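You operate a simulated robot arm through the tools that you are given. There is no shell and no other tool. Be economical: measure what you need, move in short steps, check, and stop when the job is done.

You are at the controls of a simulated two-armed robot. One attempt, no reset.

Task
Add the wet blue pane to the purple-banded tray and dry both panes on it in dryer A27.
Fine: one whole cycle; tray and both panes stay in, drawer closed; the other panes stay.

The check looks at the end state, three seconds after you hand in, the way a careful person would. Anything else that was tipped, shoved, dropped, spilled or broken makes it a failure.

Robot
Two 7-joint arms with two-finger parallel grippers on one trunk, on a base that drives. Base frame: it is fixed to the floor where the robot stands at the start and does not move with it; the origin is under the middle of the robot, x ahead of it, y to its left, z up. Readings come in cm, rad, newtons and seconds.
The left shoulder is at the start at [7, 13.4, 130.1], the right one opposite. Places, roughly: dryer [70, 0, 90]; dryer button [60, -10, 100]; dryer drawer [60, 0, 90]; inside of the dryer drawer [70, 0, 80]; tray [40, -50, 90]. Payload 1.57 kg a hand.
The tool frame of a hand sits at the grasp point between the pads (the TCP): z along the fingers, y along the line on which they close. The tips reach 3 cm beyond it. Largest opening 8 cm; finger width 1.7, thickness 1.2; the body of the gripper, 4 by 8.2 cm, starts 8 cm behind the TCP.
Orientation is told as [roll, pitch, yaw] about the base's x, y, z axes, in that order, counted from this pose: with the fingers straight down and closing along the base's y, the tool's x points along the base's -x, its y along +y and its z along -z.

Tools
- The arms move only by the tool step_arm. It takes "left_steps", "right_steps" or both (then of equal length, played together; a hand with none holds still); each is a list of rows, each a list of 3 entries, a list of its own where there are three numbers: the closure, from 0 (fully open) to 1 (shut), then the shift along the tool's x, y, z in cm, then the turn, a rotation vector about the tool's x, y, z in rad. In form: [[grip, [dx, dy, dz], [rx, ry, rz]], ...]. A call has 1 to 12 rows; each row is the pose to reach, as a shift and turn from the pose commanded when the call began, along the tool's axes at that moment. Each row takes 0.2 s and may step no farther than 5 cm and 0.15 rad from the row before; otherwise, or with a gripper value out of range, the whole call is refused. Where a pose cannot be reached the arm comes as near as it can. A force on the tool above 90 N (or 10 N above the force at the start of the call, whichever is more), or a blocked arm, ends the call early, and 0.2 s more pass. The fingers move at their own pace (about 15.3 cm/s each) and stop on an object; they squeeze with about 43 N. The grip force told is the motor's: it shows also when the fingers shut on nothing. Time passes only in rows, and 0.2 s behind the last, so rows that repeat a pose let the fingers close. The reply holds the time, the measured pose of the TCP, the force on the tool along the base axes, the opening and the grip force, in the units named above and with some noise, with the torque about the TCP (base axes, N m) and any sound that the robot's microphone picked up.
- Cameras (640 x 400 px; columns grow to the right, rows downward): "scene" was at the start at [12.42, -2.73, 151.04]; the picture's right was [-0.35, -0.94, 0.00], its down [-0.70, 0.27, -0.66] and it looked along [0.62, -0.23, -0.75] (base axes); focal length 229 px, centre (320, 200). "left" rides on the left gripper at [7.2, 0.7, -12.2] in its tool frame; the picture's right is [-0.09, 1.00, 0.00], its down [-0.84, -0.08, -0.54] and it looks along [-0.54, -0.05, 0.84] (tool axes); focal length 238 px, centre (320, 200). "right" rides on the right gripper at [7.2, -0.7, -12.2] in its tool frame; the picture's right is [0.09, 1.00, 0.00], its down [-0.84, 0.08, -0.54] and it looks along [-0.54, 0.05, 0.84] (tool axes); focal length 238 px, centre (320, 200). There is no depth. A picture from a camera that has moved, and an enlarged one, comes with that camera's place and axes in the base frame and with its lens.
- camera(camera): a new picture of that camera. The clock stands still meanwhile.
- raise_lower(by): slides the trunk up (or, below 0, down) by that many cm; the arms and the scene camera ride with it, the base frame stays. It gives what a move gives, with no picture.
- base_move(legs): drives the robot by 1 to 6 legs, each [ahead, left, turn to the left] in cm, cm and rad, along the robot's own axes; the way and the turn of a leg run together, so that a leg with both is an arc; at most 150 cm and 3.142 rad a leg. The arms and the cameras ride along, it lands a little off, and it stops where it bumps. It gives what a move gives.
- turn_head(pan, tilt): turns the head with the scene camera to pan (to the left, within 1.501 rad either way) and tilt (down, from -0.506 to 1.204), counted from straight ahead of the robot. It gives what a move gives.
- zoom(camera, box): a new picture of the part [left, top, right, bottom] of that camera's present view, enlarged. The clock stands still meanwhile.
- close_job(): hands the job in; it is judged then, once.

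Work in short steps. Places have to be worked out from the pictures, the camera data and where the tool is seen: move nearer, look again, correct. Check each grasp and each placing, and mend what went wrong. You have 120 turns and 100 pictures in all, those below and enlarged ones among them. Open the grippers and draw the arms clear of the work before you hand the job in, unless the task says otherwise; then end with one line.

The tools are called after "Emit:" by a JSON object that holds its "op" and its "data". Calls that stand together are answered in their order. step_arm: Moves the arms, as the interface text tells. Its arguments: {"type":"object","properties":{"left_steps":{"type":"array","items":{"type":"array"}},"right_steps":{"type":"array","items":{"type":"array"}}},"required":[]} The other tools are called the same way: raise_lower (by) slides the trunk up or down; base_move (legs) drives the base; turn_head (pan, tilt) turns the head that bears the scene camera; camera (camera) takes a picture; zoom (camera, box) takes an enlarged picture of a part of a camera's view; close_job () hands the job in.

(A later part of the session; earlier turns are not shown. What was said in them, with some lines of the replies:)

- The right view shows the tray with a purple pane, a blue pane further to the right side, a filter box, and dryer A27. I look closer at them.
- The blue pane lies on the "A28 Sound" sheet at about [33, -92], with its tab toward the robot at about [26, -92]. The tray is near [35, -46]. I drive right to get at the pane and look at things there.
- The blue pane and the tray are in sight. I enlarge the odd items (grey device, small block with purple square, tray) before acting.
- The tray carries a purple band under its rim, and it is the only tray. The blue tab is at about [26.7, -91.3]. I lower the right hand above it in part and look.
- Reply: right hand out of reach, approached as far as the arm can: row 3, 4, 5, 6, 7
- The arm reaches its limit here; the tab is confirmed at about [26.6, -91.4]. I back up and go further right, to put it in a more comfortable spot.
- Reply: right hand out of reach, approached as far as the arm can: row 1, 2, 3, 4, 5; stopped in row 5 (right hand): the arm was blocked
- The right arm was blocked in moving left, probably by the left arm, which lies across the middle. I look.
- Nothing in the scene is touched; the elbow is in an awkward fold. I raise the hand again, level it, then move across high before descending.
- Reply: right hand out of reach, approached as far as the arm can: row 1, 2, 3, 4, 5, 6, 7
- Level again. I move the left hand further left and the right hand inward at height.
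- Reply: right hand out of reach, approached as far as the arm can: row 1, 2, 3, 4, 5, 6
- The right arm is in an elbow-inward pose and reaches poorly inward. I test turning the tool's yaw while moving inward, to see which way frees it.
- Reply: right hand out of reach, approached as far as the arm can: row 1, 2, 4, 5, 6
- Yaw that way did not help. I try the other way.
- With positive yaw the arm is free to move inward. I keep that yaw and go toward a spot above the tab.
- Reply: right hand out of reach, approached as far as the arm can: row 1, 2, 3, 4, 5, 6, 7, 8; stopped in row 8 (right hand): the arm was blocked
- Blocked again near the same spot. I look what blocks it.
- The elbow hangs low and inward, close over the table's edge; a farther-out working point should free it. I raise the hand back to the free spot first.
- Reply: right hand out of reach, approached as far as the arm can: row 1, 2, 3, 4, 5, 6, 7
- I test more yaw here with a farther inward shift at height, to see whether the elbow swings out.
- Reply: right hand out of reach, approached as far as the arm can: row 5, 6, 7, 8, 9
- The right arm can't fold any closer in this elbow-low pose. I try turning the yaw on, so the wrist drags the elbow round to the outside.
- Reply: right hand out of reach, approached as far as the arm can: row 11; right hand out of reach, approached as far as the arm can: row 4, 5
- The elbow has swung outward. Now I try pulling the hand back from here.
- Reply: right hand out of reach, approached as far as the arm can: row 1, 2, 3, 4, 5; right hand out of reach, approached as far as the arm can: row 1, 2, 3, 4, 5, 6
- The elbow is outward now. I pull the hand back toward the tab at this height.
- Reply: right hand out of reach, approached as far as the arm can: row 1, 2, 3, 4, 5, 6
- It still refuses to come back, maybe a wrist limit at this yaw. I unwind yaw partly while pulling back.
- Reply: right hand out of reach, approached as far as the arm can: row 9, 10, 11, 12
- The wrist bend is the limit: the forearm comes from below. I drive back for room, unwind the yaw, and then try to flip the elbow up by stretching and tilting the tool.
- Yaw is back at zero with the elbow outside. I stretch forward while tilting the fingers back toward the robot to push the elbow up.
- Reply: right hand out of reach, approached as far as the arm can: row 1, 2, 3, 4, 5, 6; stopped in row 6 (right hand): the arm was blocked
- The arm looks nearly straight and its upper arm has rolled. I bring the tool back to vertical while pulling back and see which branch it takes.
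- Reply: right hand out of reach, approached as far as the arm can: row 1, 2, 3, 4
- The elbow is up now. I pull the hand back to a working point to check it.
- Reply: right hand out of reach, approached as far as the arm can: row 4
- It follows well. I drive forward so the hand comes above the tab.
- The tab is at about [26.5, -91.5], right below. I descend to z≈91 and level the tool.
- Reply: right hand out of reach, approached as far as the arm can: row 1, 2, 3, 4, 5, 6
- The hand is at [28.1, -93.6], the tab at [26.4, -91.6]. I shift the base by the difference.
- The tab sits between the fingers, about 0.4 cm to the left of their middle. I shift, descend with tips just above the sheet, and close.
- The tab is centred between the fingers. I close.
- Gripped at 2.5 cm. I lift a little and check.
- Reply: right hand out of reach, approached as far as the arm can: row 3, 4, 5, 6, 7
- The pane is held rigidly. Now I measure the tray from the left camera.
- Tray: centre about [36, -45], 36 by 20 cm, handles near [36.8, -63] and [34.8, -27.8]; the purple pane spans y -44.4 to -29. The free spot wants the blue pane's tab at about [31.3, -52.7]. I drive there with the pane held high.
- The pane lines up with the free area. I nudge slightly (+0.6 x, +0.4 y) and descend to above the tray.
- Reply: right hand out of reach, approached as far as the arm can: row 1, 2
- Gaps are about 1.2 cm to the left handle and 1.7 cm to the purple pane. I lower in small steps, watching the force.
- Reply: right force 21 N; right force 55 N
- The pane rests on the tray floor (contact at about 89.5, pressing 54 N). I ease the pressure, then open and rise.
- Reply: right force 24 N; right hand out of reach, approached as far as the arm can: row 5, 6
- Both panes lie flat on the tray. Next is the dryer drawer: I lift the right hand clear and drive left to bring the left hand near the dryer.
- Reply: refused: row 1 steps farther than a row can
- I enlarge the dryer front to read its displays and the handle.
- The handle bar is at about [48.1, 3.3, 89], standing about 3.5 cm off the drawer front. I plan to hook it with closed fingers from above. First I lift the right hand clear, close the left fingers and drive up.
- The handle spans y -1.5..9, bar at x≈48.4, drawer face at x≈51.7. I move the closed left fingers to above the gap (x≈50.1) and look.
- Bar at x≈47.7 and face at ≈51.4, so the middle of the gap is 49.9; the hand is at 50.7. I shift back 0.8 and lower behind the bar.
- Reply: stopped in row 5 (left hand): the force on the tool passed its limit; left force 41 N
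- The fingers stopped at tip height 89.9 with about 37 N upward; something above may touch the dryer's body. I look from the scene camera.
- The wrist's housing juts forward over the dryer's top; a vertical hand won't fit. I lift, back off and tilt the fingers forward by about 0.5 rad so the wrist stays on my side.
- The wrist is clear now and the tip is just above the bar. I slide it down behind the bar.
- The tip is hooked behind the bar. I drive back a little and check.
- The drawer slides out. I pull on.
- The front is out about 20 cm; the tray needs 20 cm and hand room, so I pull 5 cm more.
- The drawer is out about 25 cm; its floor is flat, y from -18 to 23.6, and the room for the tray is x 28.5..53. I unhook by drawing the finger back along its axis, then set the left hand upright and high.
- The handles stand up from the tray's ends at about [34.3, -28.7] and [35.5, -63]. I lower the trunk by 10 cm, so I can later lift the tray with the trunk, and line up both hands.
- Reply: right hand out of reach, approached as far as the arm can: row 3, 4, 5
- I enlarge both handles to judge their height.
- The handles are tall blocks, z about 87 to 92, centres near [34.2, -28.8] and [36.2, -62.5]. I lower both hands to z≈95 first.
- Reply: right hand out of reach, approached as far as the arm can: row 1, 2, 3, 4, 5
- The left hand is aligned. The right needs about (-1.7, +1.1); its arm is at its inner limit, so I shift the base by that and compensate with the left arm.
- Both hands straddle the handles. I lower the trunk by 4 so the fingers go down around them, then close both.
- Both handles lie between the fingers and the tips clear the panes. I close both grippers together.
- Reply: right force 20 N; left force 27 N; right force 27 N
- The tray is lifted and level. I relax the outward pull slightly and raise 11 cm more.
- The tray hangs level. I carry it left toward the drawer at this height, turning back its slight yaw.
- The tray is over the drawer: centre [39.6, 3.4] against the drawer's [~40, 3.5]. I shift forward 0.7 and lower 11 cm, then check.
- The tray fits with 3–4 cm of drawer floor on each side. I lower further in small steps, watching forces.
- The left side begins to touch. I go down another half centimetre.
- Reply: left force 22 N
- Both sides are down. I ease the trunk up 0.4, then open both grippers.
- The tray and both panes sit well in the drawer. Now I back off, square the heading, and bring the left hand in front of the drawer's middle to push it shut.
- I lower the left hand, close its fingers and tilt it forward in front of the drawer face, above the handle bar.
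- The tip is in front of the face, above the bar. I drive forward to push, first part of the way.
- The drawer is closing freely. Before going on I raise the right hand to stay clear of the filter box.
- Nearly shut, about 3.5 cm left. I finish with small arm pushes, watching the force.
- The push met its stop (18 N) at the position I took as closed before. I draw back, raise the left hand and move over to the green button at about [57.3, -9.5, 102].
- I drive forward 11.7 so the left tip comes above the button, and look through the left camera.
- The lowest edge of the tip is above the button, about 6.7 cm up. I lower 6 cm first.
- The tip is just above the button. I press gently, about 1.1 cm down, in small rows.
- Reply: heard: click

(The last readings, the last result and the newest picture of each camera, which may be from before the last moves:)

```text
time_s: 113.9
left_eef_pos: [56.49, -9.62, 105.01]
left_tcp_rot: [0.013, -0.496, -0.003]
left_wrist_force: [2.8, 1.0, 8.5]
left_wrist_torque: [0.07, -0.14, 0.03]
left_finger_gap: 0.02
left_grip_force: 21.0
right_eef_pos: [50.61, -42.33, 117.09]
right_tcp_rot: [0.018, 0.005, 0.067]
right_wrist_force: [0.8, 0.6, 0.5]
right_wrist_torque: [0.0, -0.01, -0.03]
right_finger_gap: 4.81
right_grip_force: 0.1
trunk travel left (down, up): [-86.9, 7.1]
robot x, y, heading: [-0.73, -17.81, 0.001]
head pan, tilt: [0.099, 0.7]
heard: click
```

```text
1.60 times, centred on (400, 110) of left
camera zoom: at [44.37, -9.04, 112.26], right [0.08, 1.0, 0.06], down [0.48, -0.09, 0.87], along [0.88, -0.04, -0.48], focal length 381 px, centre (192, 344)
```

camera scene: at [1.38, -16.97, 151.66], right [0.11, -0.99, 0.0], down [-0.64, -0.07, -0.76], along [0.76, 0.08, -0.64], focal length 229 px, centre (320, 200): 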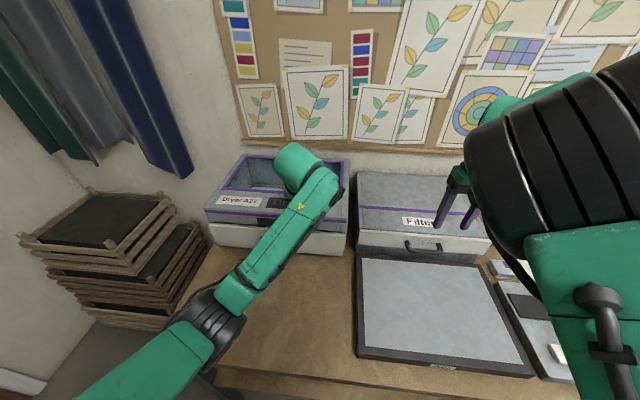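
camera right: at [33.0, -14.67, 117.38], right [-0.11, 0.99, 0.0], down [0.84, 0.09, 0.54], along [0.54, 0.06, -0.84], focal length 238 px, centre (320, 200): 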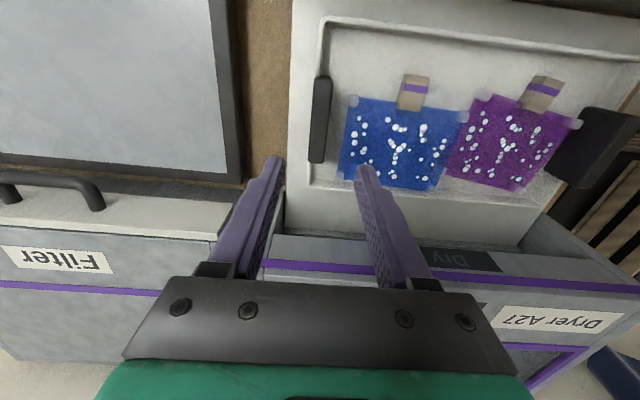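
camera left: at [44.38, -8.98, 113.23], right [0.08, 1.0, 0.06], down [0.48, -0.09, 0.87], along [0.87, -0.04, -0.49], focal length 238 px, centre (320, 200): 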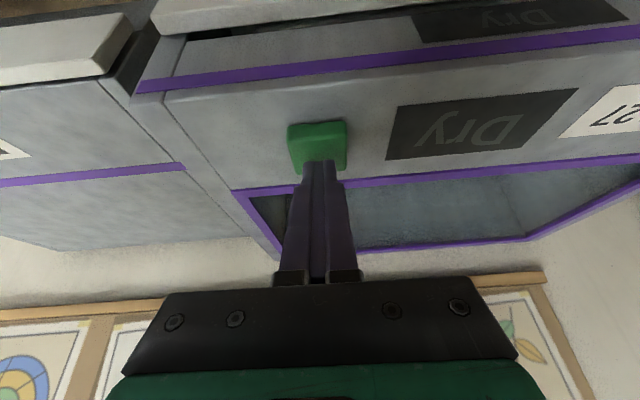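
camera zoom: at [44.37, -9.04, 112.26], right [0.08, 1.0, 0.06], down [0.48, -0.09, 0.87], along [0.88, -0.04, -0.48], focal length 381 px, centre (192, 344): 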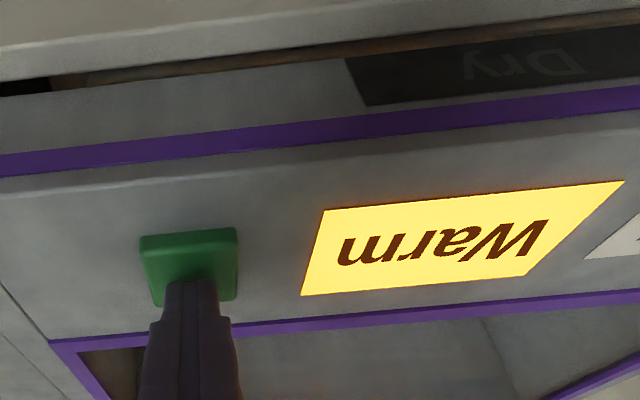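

A click, and the display lights "Warm". I lift straight off and watch for the cycle to run through.

Emit:
{"op": "step_arm", "data": {"left_steps": [[1, [-0.5, 0, -0.97], [0, 0, 0]], [1, [-1.5, 0, -2.8], [0, 0, 0]], [1, [-3, 0, -5.5], [0, 0, 0]], [1, [-4, 0, -7.5], [0, 0, 0]]]}}

Emit:
{"op": "base_move", "data": {"legs": [[-14, 0, 0]]}}

Emit:
{"op": "step_arm", "data": {"left_steps": [[0.5, [0, 2, 0], [0, 0.15, 0]], [0.5, [0, 5, 0], [0, 0.3, 0]], [0.5, [0, 9, 0], [0, 0.45, 0]], [0.5, [0, 12, 0], [0, 0.49, 0]], [0.5, [0, 12, 0], [0, 0.49, 0]], [0.5, [0, 12, 0], [0, 0.49, 0]], [0.5, [0, 12, 0], [0, 0.49, 0]], [0.5, [0, 12, 0], [0, 0.49, 0]], [0.5, [0, 12, 0], [0, 0.49, 0]], [0.5, [0, 12, 0], [0, 0.49, 0]], [0.5, [0, 12, 0], [0, 0.49, 0]], [0.5, [0, 12, 0], [0, 0.49, 0]]]}}

Emit:
{"op": "zoom", "data": {"camera": "scene", "box": [190, 130, 430, 290]}}

```text
time_s: 114.9
left_eef_pos: [56.41, -9.88, 113.5]
left_tcp_rot: [0.014, -0.493, -0.005]
left_wrist_force: [-0.5, -1.2, -0.2]
left_wrist_torque: [0.0, 0.02, 0.0]
left_finger_gap: 0.0
left_grip_force: 21.4
right_eef_pos: [50.65, -42.46, 116.94]
right_tcp_rot: [0.017, 0.007, 0.066]
right_wrist_force: [0.2, -0.5, -0.7]
right_wrist_torque: [0.01, 0.02, -0.01]
right_finger_gap: 4.8
right_grip_force: 0.0
trunk travel left (down, up): [-86.9, 7.1]
robot x, y, heading: [-0.5, -18.46, 0.002]
head pan, tilt: [0.099, 0.7]
```

```text
time_s: 116.2
left_eef_pos: [43.05, -9.89, 113.31]
left_tcp_rot: [0.014, -0.491, -0.004]
left_wrist_force: [0.9, 0.6, 0.4]
left_wrist_torque: [-0.02, 0.04, -0.01]
left_finger_gap: 0.0
left_grip_force: 21.5
right_eef_pos: [37.15, -42.44, 116.84]
right_tcp_rot: [0.02, 0.006, 0.063]
right_wrist_force: [0.6, 0.3, 0.0]
right_wrist_torque: [-0.02, 0.05, 0.03]
right_finger_gap: 4.79
right_grip_force: 0.1
trunk travel left (down, up): [-86.9, 7.1]
robot x, y, heading: [-14.21, -17.86, 0.0]
head pan, tilt: [0.099, 0.7]
```

```text
time_s: 118.8
left_eef_pos: [42.97, 2.25, 113.62]
left_tcp_rot: [0.013, -0.002, 0.002]
left_wrist_force: [0.3, 0.1, -0.9]
left_wrist_torque: [-0.03, -0.01, 0.01]
left_finger_gap: 4.01
left_grip_force: 0.1
right_eef_pos: [36.84, -42.47, 117.04]
right_tcp_rot: [0.019, 0.008, 0.063]
right_wrist_force: [0.4, -0.4, 0.9]
right_wrist_torque: [-0.03, 0.01, 0.0]
right_finger_gap: 4.81
right_grip_force: 0.1
trunk travel left (down, up): [-86.9, 7.1]
robot x, y, heading: [-14.49, -18.08, 0.003]
head pan, tilt: [0.099, 0.7]
```

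```text
2.50 times, centred on (310, 210) of scene
camera zoom: at [-0.69, -17.34, 151.67], right [0.1, -0.99, 0.0], down [-0.64, -0.07, -0.76], along [0.76, 0.08, -0.64], focal length 572 px, centre (345, 175)
```

zoom: 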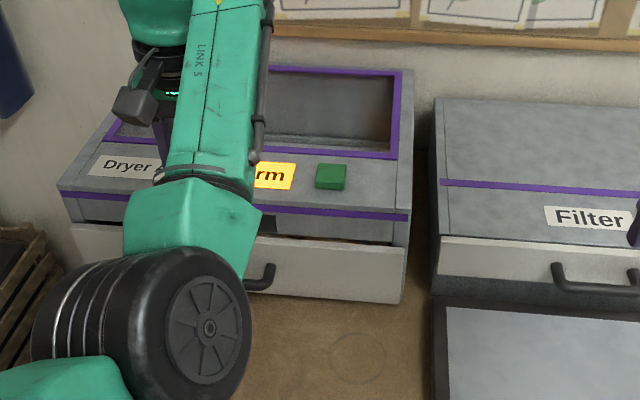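

"Warm" is still lit and the drawer is shut. I back off further and let time pass.

Emit:
{"op": "base_move", "data": {"legs": [[-15, 0, 0]]}}

Emit:
{"op": "step_arm", "data": {"left_steps": [[0, [0, 2, 0], [0, 0, 0]], [0, [0, 4, 0], [0, 0, 0]], [0, [0, 6, 0], [0, 0, 0]], [0, [0, 8, 0], [0, 0, 0]], [0, [0, 10, 0], [0, 0, 0]], [0, [0, 12, 0], [0, 0, 0]], [0, [0, 12, 0], [0, 0, 0]], [0, [0, 12, 0], [0, 0, 0]], [0, [0, 12, 0], [0, 0, 0]], [0, [0, 12, 0], [0, 0, 0]], [0, [0, 12, 0], [0, 0, 0]], [0, [0, 12, 0], [0, 0, 0]]]}}

Emit:
{"op": "zoom", "data": {"camera": "scene", "box": [190, 120, 430, 280]}}

```text
time_s: 120.2
left_eef_pos: [28.42, 2.11, 113.45]
left_tcp_rot: [0.012, -0.002, 0.0]
left_wrist_force: [-0.1, 0.5, -0.1]
left_wrist_torque: [0.02, 0.01, 0.06]
left_finger_gap: 3.98
left_grip_force: 0.1
right_eef_pos: [22.5, -42.44, 116.82]
right_tcp_rot: [0.018, 0.01, 0.064]
right_wrist_force: [-0.5, -0.8, 0.0]
right_wrist_torque: [0.0, 0.01, 0.03]
right_finger_gap: 4.8
right_grip_force: 0.1
trunk travel left (down, up): [-86.9, 7.1]
robot x, y, heading: [-28.73, -18.13, 0.005]
head pan, tilt: [0.099, 0.7]
```

```text
time_s: 122.8
left_eef_pos: [28.08, 14.48, 113.69]
left_tcp_rot: [0.012, -0.004, -0.001]
left_wrist_force: [-0.6, -0.1, -0.1]
left_wrist_torque: [0.01, -0.05, 0.02]
left_finger_gap: 8.02
left_grip_force: 0.2
right_eef_pos: [22.15, -42.46, 117.02]
right_tcp_rot: [0.017, 0.007, 0.063]
right_wrist_force: [0.4, 0.3, 0.2]
right_wrist_torque: [-0.04, 0.0, 0.0]
right_finger_gap: 4.78
right_grip_force: 0.1
trunk travel left (down, up): [-86.9, 7.1]
robot x, y, heading: [-29.52, -18.56, 0.001]
head pan, tilt: [0.099, 0.7]
```

```text
2.50 times, centred on (310, 200) of scene
camera zoom: at [-15.44, -17.34, 151.67], right [0.1, -0.99, 0.0], down [-0.64, -0.07, -0.76], along [0.76, 0.08, -0.64], focal length 572 px, centre (345, 200)
```

zoom: 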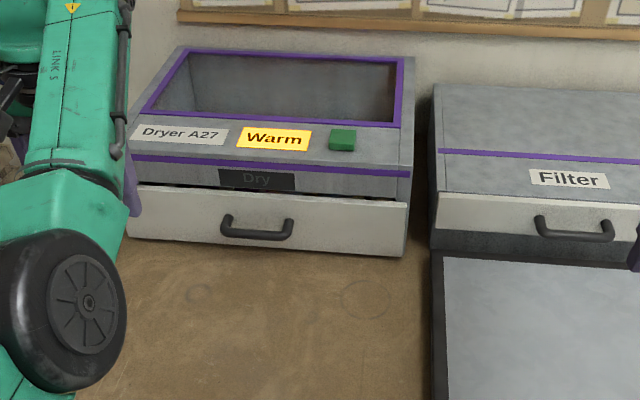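

Clear view: "Warm" lit, "Dry" still dark. I wait with the arms holding still and listen.

Emit:
{"op": "step_arm", "data": {"right_steps": [[0, [0, 0, 0], [0, 0, 0]], [0, [0, 0, 0], [0, 0, 0]], [0, [0, 0, 0], [0, 0, 0]], [0, [0, 0, 0], [0, 0, 0]], [0, [0, 0, 0], [0, 0, 0]], [0, [0, 0, 0], [0, 0, 0]], [0, [0, 0, 0], [0, 0, 0]], [0, [0, 0, 0], [0, 0, 0]], [0, [0, 0, 0], [0, 0, 0]], [0, [0, 0, 0], [0, 0, 0]], [0, [0, 0, 0], [0, 0, 0]], [0, [0, 0, 0], [0, 0, 0]]]}}

Emit:
{"op": "step_arm", "data": {"right_steps": [[0, [0, 0, 0], [0, 0, 0]], [0, [0, 0, 0], [0, 0, 0]], [0, [0, 0, 0], [0, 0, 0]], [0, [0, 0, 0], [0, 0, 0]], [0, [0, 0, 0], [0, 0, 0]], [0, [0, 0, 0], [0, 0, 0]], [0, [0, 0, 0], [0, 0, 0]], [0, [0, 0, 0], [0, 0, 0]], [0, [0, 0, 0], [0, 0, 0]], [0, [0, 0, 0], [0, 0, 0]], [0, [0, 0, 0], [0, 0, 0]], [0, [0, 0, 0], [0, 0, 0]]]}}

Emit:
{"op": "step_arm", "data": {"right_steps": [[0, [0, 0, 0], [0, 0, 0]], [0, [0, 0, 0], [0, 0, 0]], [0, [0, 0, 0], [0, 0, 0]], [0, [0, 0, 0], [0, 0, 0]], [0, [0, 0, 0], [0, 0, 0]], [0, [0, 0, 0], [0, 0, 0]], [0, [0, 0, 0], [0, 0, 0]], [0, [0, 0, 0], [0, 0, 0]], [0, [0, 0, 0], [0, 0, 0]], [0, [0, 0, 0], [0, 0, 0]], [0, [0, 0, 0], [0, 0, 0]], [0, [0, 0, 0], [0, 0, 0]]]}}

Emit:
{"op": "zoom", "data": {"camera": "scene", "box": [190, 120, 430, 280]}}

```text
time_s: 125.4
left_eef_pos: [28.13, 14.35, 113.71]
left_tcp_rot: [0.013, -0.003, 0.0]
left_wrist_force: [0.4, 0.4, 0.4]
left_wrist_torque: [-0.01, -0.01, -0.01]
left_finger_gap: 7.98
left_grip_force: 0.0
right_eef_pos: [22.13, -42.46, 117.02]
right_tcp_rot: [0.02, 0.007, 0.064]
right_wrist_force: [-0.3, 0.3, 0.4]
right_wrist_torque: [-0.01, -0.03, -0.04]
right_finger_gap: 8.0
right_grip_force: 0.1
trunk travel left (down, up): [-86.9, 7.1]
robot x, y, heading: [-29.07, -18.3, 0.002]
head pan, tilt: [0.099, 0.7]
```

```text
time_s: 128.0
left_eef_pos: [28.2, 14.19, 113.69]
left_tcp_rot: [0.013, -0.003, 0.0]
left_wrist_force: [-0.1, -0.2, 0.2]
left_wrist_torque: [0.01, -0.03, -0.02]
left_finger_gap: 7.99
left_grip_force: 0.0
right_eef_pos: [22.11, -42.42, 117.0]
right_tcp_rot: [0.02, 0.007, 0.062]
right_wrist_force: [0.2, 0.0, -0.1]
right_wrist_torque: [0.02, 0.01, 0.01]
right_finger_gap: 8.0
right_grip_force: 0.1
trunk travel left (down, up): [-86.9, 7.1]
robot x, y, heading: [-29.04, -18.18, 0.005]
head pan, tilt: [0.099, 0.7]
```

```text
time_s: 130.6
left_eef_pos: [28.13, 14.35, 113.73]
left_tcp_rot: [0.012, -0.004, 0.001]
left_wrist_force: [0.3, 0.1, 0.3]
left_wrist_torque: [-0.01, 0.0, -0.03]
left_finger_gap: 7.98
left_grip_force: 0.1
right_eef_pos: [22.2, -42.35, 117.08]
right_tcp_rot: [0.018, 0.006, 0.063]
right_wrist_force: [0.2, -0.1, -1.0]
right_wrist_torque: [0.01, 0.02, 0.0]
right_finger_gap: 8.03
right_grip_force: 0.1
trunk travel left (down, up): [-86.9, 7.1]
robot x, y, heading: [-28.67, -18.11, 0.002]
head pan, tilt: [0.099, 0.7]
```

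```text
2.50 times, centred on (310, 200) of scene
camera zoom: at [-15.43, -17.36, 151.67], right [0.1, -0.99, 0.0], down [-0.64, -0.07, -0.76], along [0.76, 0.08, -0.64], focal length 572 px, centre (345, 200)
```

zoom: 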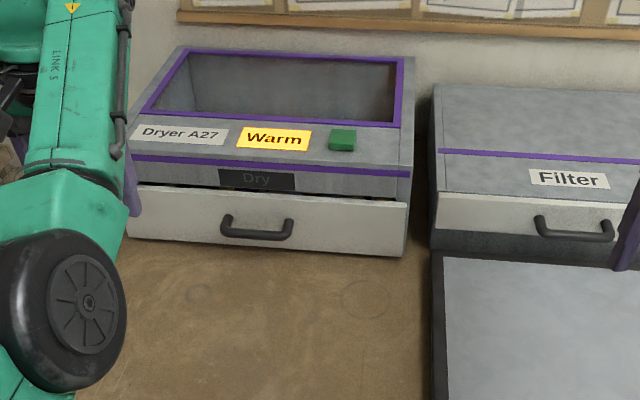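

Still "Warm" after 17 s. I keep waiting.

Emit:
{"op": "step_arm", "data": {"right_steps": [[0, [0, 0, 0], [0, 0, 0]], [0, [0, 0, 0], [0, 0, 0]], [0, [0, 0, 0], [0, 0, 0]], [0, [0, 0, 0], [0, 0, 0]], [0, [0, 0, 0], [0, 0, 0]], [0, [0, 0, 0], [0, 0, 0]], [0, [0, 0, 0], [0, 0, 0]], [0, [0, 0, 0], [0, 0, 0]], [0, [0, 0, 0], [0, 0, 0]], [0, [0, 0, 0], [0, 0, 0]], [0, [0, 0, 0], [0, 0, 0]], [0, [0, 0, 0], [0, 0, 0]]]}}

Emit:
{"op": "step_arm", "data": {"right_steps": [[0, [0, 0, 0], [0, 0, 0]], [0, [0, 0, 0], [0, 0, 0]], [0, [0, 0, 0], [0, 0, 0]], [0, [0, 0, 0], [0, 0, 0]], [0, [0, 0, 0], [0, 0, 0]], [0, [0, 0, 0], [0, 0, 0]], [0, [0, 0, 0], [0, 0, 0]], [0, [0, 0, 0], [0, 0, 0]], [0, [0, 0, 0], [0, 0, 0]], [0, [0, 0, 0], [0, 0, 0]], [0, [0, 0, 0], [0, 0, 0]], [0, [0, 0, 0], [0, 0, 0]]]}}

Emit:
{"op": "step_arm", "data": {"right_steps": [[0, [0, 0, 0], [0, 0, 0]], [0, [0, 0, 0], [0, 0, 0]], [0, [0, 0, 0], [0, 0, 0]], [0, [0, 0, 0], [0, 0, 0]], [0, [0, 0, 0], [0, 0, 0]], [0, [0, 0, 0], [0, 0, 0]], [0, [0, 0, 0], [0, 0, 0]], [0, [0, 0, 0], [0, 0, 0]], [0, [0, 0, 0], [0, 0, 0]], [0, [0, 0, 0], [0, 0, 0]], [0, [0, 0, 0], [0, 0, 0]], [0, [0, 0, 0], [0, 0, 0]]]}}

Emit:
{"op": "step_arm", "data": {"right_steps": [[0, [0, 0, 0], [0, 0, 0]], [0, [0, 0, 0], [0, 0, 0]], [0, [0, 0, 0], [0, 0, 0]], [0, [0, 0, 0], [0, 0, 0]], [0, [0, 0, 0], [0, 0, 0]], [0, [0, 0, 0], [0, 0, 0]], [0, [0, 0, 0], [0, 0, 0]], [0, [0, 0, 0], [0, 0, 0]], [0, [0, 0, 0], [0, 0, 0]], [0, [0, 0, 0], [0, 0, 0]], [0, [0, 0, 0], [0, 0, 0]], [0, [0, 0, 0], [0, 0, 0]]]}}

Emit:
{"op": "zoom", "data": {"camera": "scene", "box": [190, 120, 430, 280]}}

```text
time_s: 133.2
left_eef_pos: [28.12, 14.29, 113.7]
left_tcp_rot: [0.012, -0.003, 0.001]
left_wrist_force: [-0.3, 0.7, -0.8]
left_wrist_torque: [-0.04, 0.03, -0.01]
left_finger_gap: 8.01
left_grip_force: 0.0
right_eef_pos: [22.11, -42.47, 117.01]
right_tcp_rot: [0.019, 0.007, 0.063]
right_wrist_force: [0.2, -0.2, 1.1]
right_wrist_torque: [0.04, 0.01, 0.01]
right_finger_gap: 8.02
right_grip_force: 0.1
trunk travel left (down, up): [-86.9, 7.1]
robot x, y, heading: [-29.09, -18.41, 0.005]
head pan, tilt: [0.099, 0.7]
```

```text
time_s: 135.8
left_eef_pos: [28.13, 14.39, 113.77]
left_tcp_rot: [0.012, -0.004, 0.0]
left_wrist_force: [0.5, -0.5, 0.3]
left_wrist_torque: [0.01, -0.01, 0.01]
left_finger_gap: 7.97
left_grip_force: 0.1
right_eef_pos: [22.24, -42.38, 117.08]
right_tcp_rot: [0.019, 0.006, 0.062]
right_wrist_force: [-0.3, 0.2, 0.2]
right_wrist_torque: [-0.01, -0.02, 0.01]
right_finger_gap: 8.01
right_grip_force: 0.0
trunk travel left (down, up): [-86.9, 7.1]
robot x, y, heading: [-28.72, -18.12, 0.005]
head pan, tilt: [0.099, 0.7]
```

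```text
time_s: 138.4
left_eef_pos: [28.19, 14.28, 113.76]
left_tcp_rot: [0.013, -0.005, 0.002]
left_wrist_force: [-0.4, -0.2, 0.7]
left_wrist_torque: [-0.02, -0.01, -0.02]
left_finger_gap: 8.0
left_grip_force: 0.1
right_eef_pos: [22.16, -42.52, 117.05]
right_tcp_rot: [0.02, 0.008, 0.064]
right_wrist_force: [0.6, -0.9, 0.2]
right_wrist_torque: [0.0, -0.01, 0.0]
right_finger_gap: 8.02
right_grip_force: 0.1
trunk travel left (down, up): [-86.9, 7.1]
robot x, y, heading: [-28.95, -18.33, 0.001]
head pan, tilt: [0.099, 0.7]
```

```text
time_s: 141.0
left_eef_pos: [28.1, 14.37, 113.75]
left_tcp_rot: [0.012, -0.003, 0.002]
left_wrist_force: [0.3, -0.3, 0.4]
left_wrist_torque: [0.03, 0.02, -0.04]
left_finger_gap: 7.99
left_grip_force: 0.0
right_eef_pos: [22.41, -42.48, 117.04]
right_tcp_rot: [0.019, 0.007, 0.064]
right_wrist_force: [0.0, -0.8, 0.3]
right_wrist_torque: [-0.02, 0.0, 0.03]
right_finger_gap: 7.99
right_grip_force: 0.0
trunk travel left (down, up): [-86.9, 7.1]
robot x, y, heading: [-28.79, -17.96, 0.003]
head pan, tilt: [0.099, 0.7]
```

```text
2.50 times, centred on (310, 200) of scene
camera zoom: at [-15.43, -17.36, 151.67], right [0.1, -0.99, 0.0], down [-0.64, -0.07, -0.76], along [0.76, 0.08, -0.64], focal length 572 px, centre (345, 200)
```

zoom: 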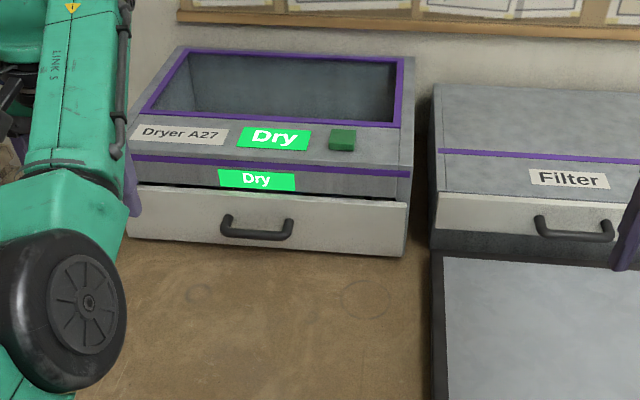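

Both displays show green "Dry": one whole cycle is done. The handle bar is back at x≈48, where it began, so the drawer is shut. The grippers are open and the arms clear, so I hand in.

Emit:
{"op": "close_job", "data": {}}

```text
The job is handed in.
```

I put the wet blue pane on the purple-banded tray next to the purple one and dried both in A27 for one full cycle. The display went from "Warm" to green "Dry", and the tray and both panes are in the closed drawer.
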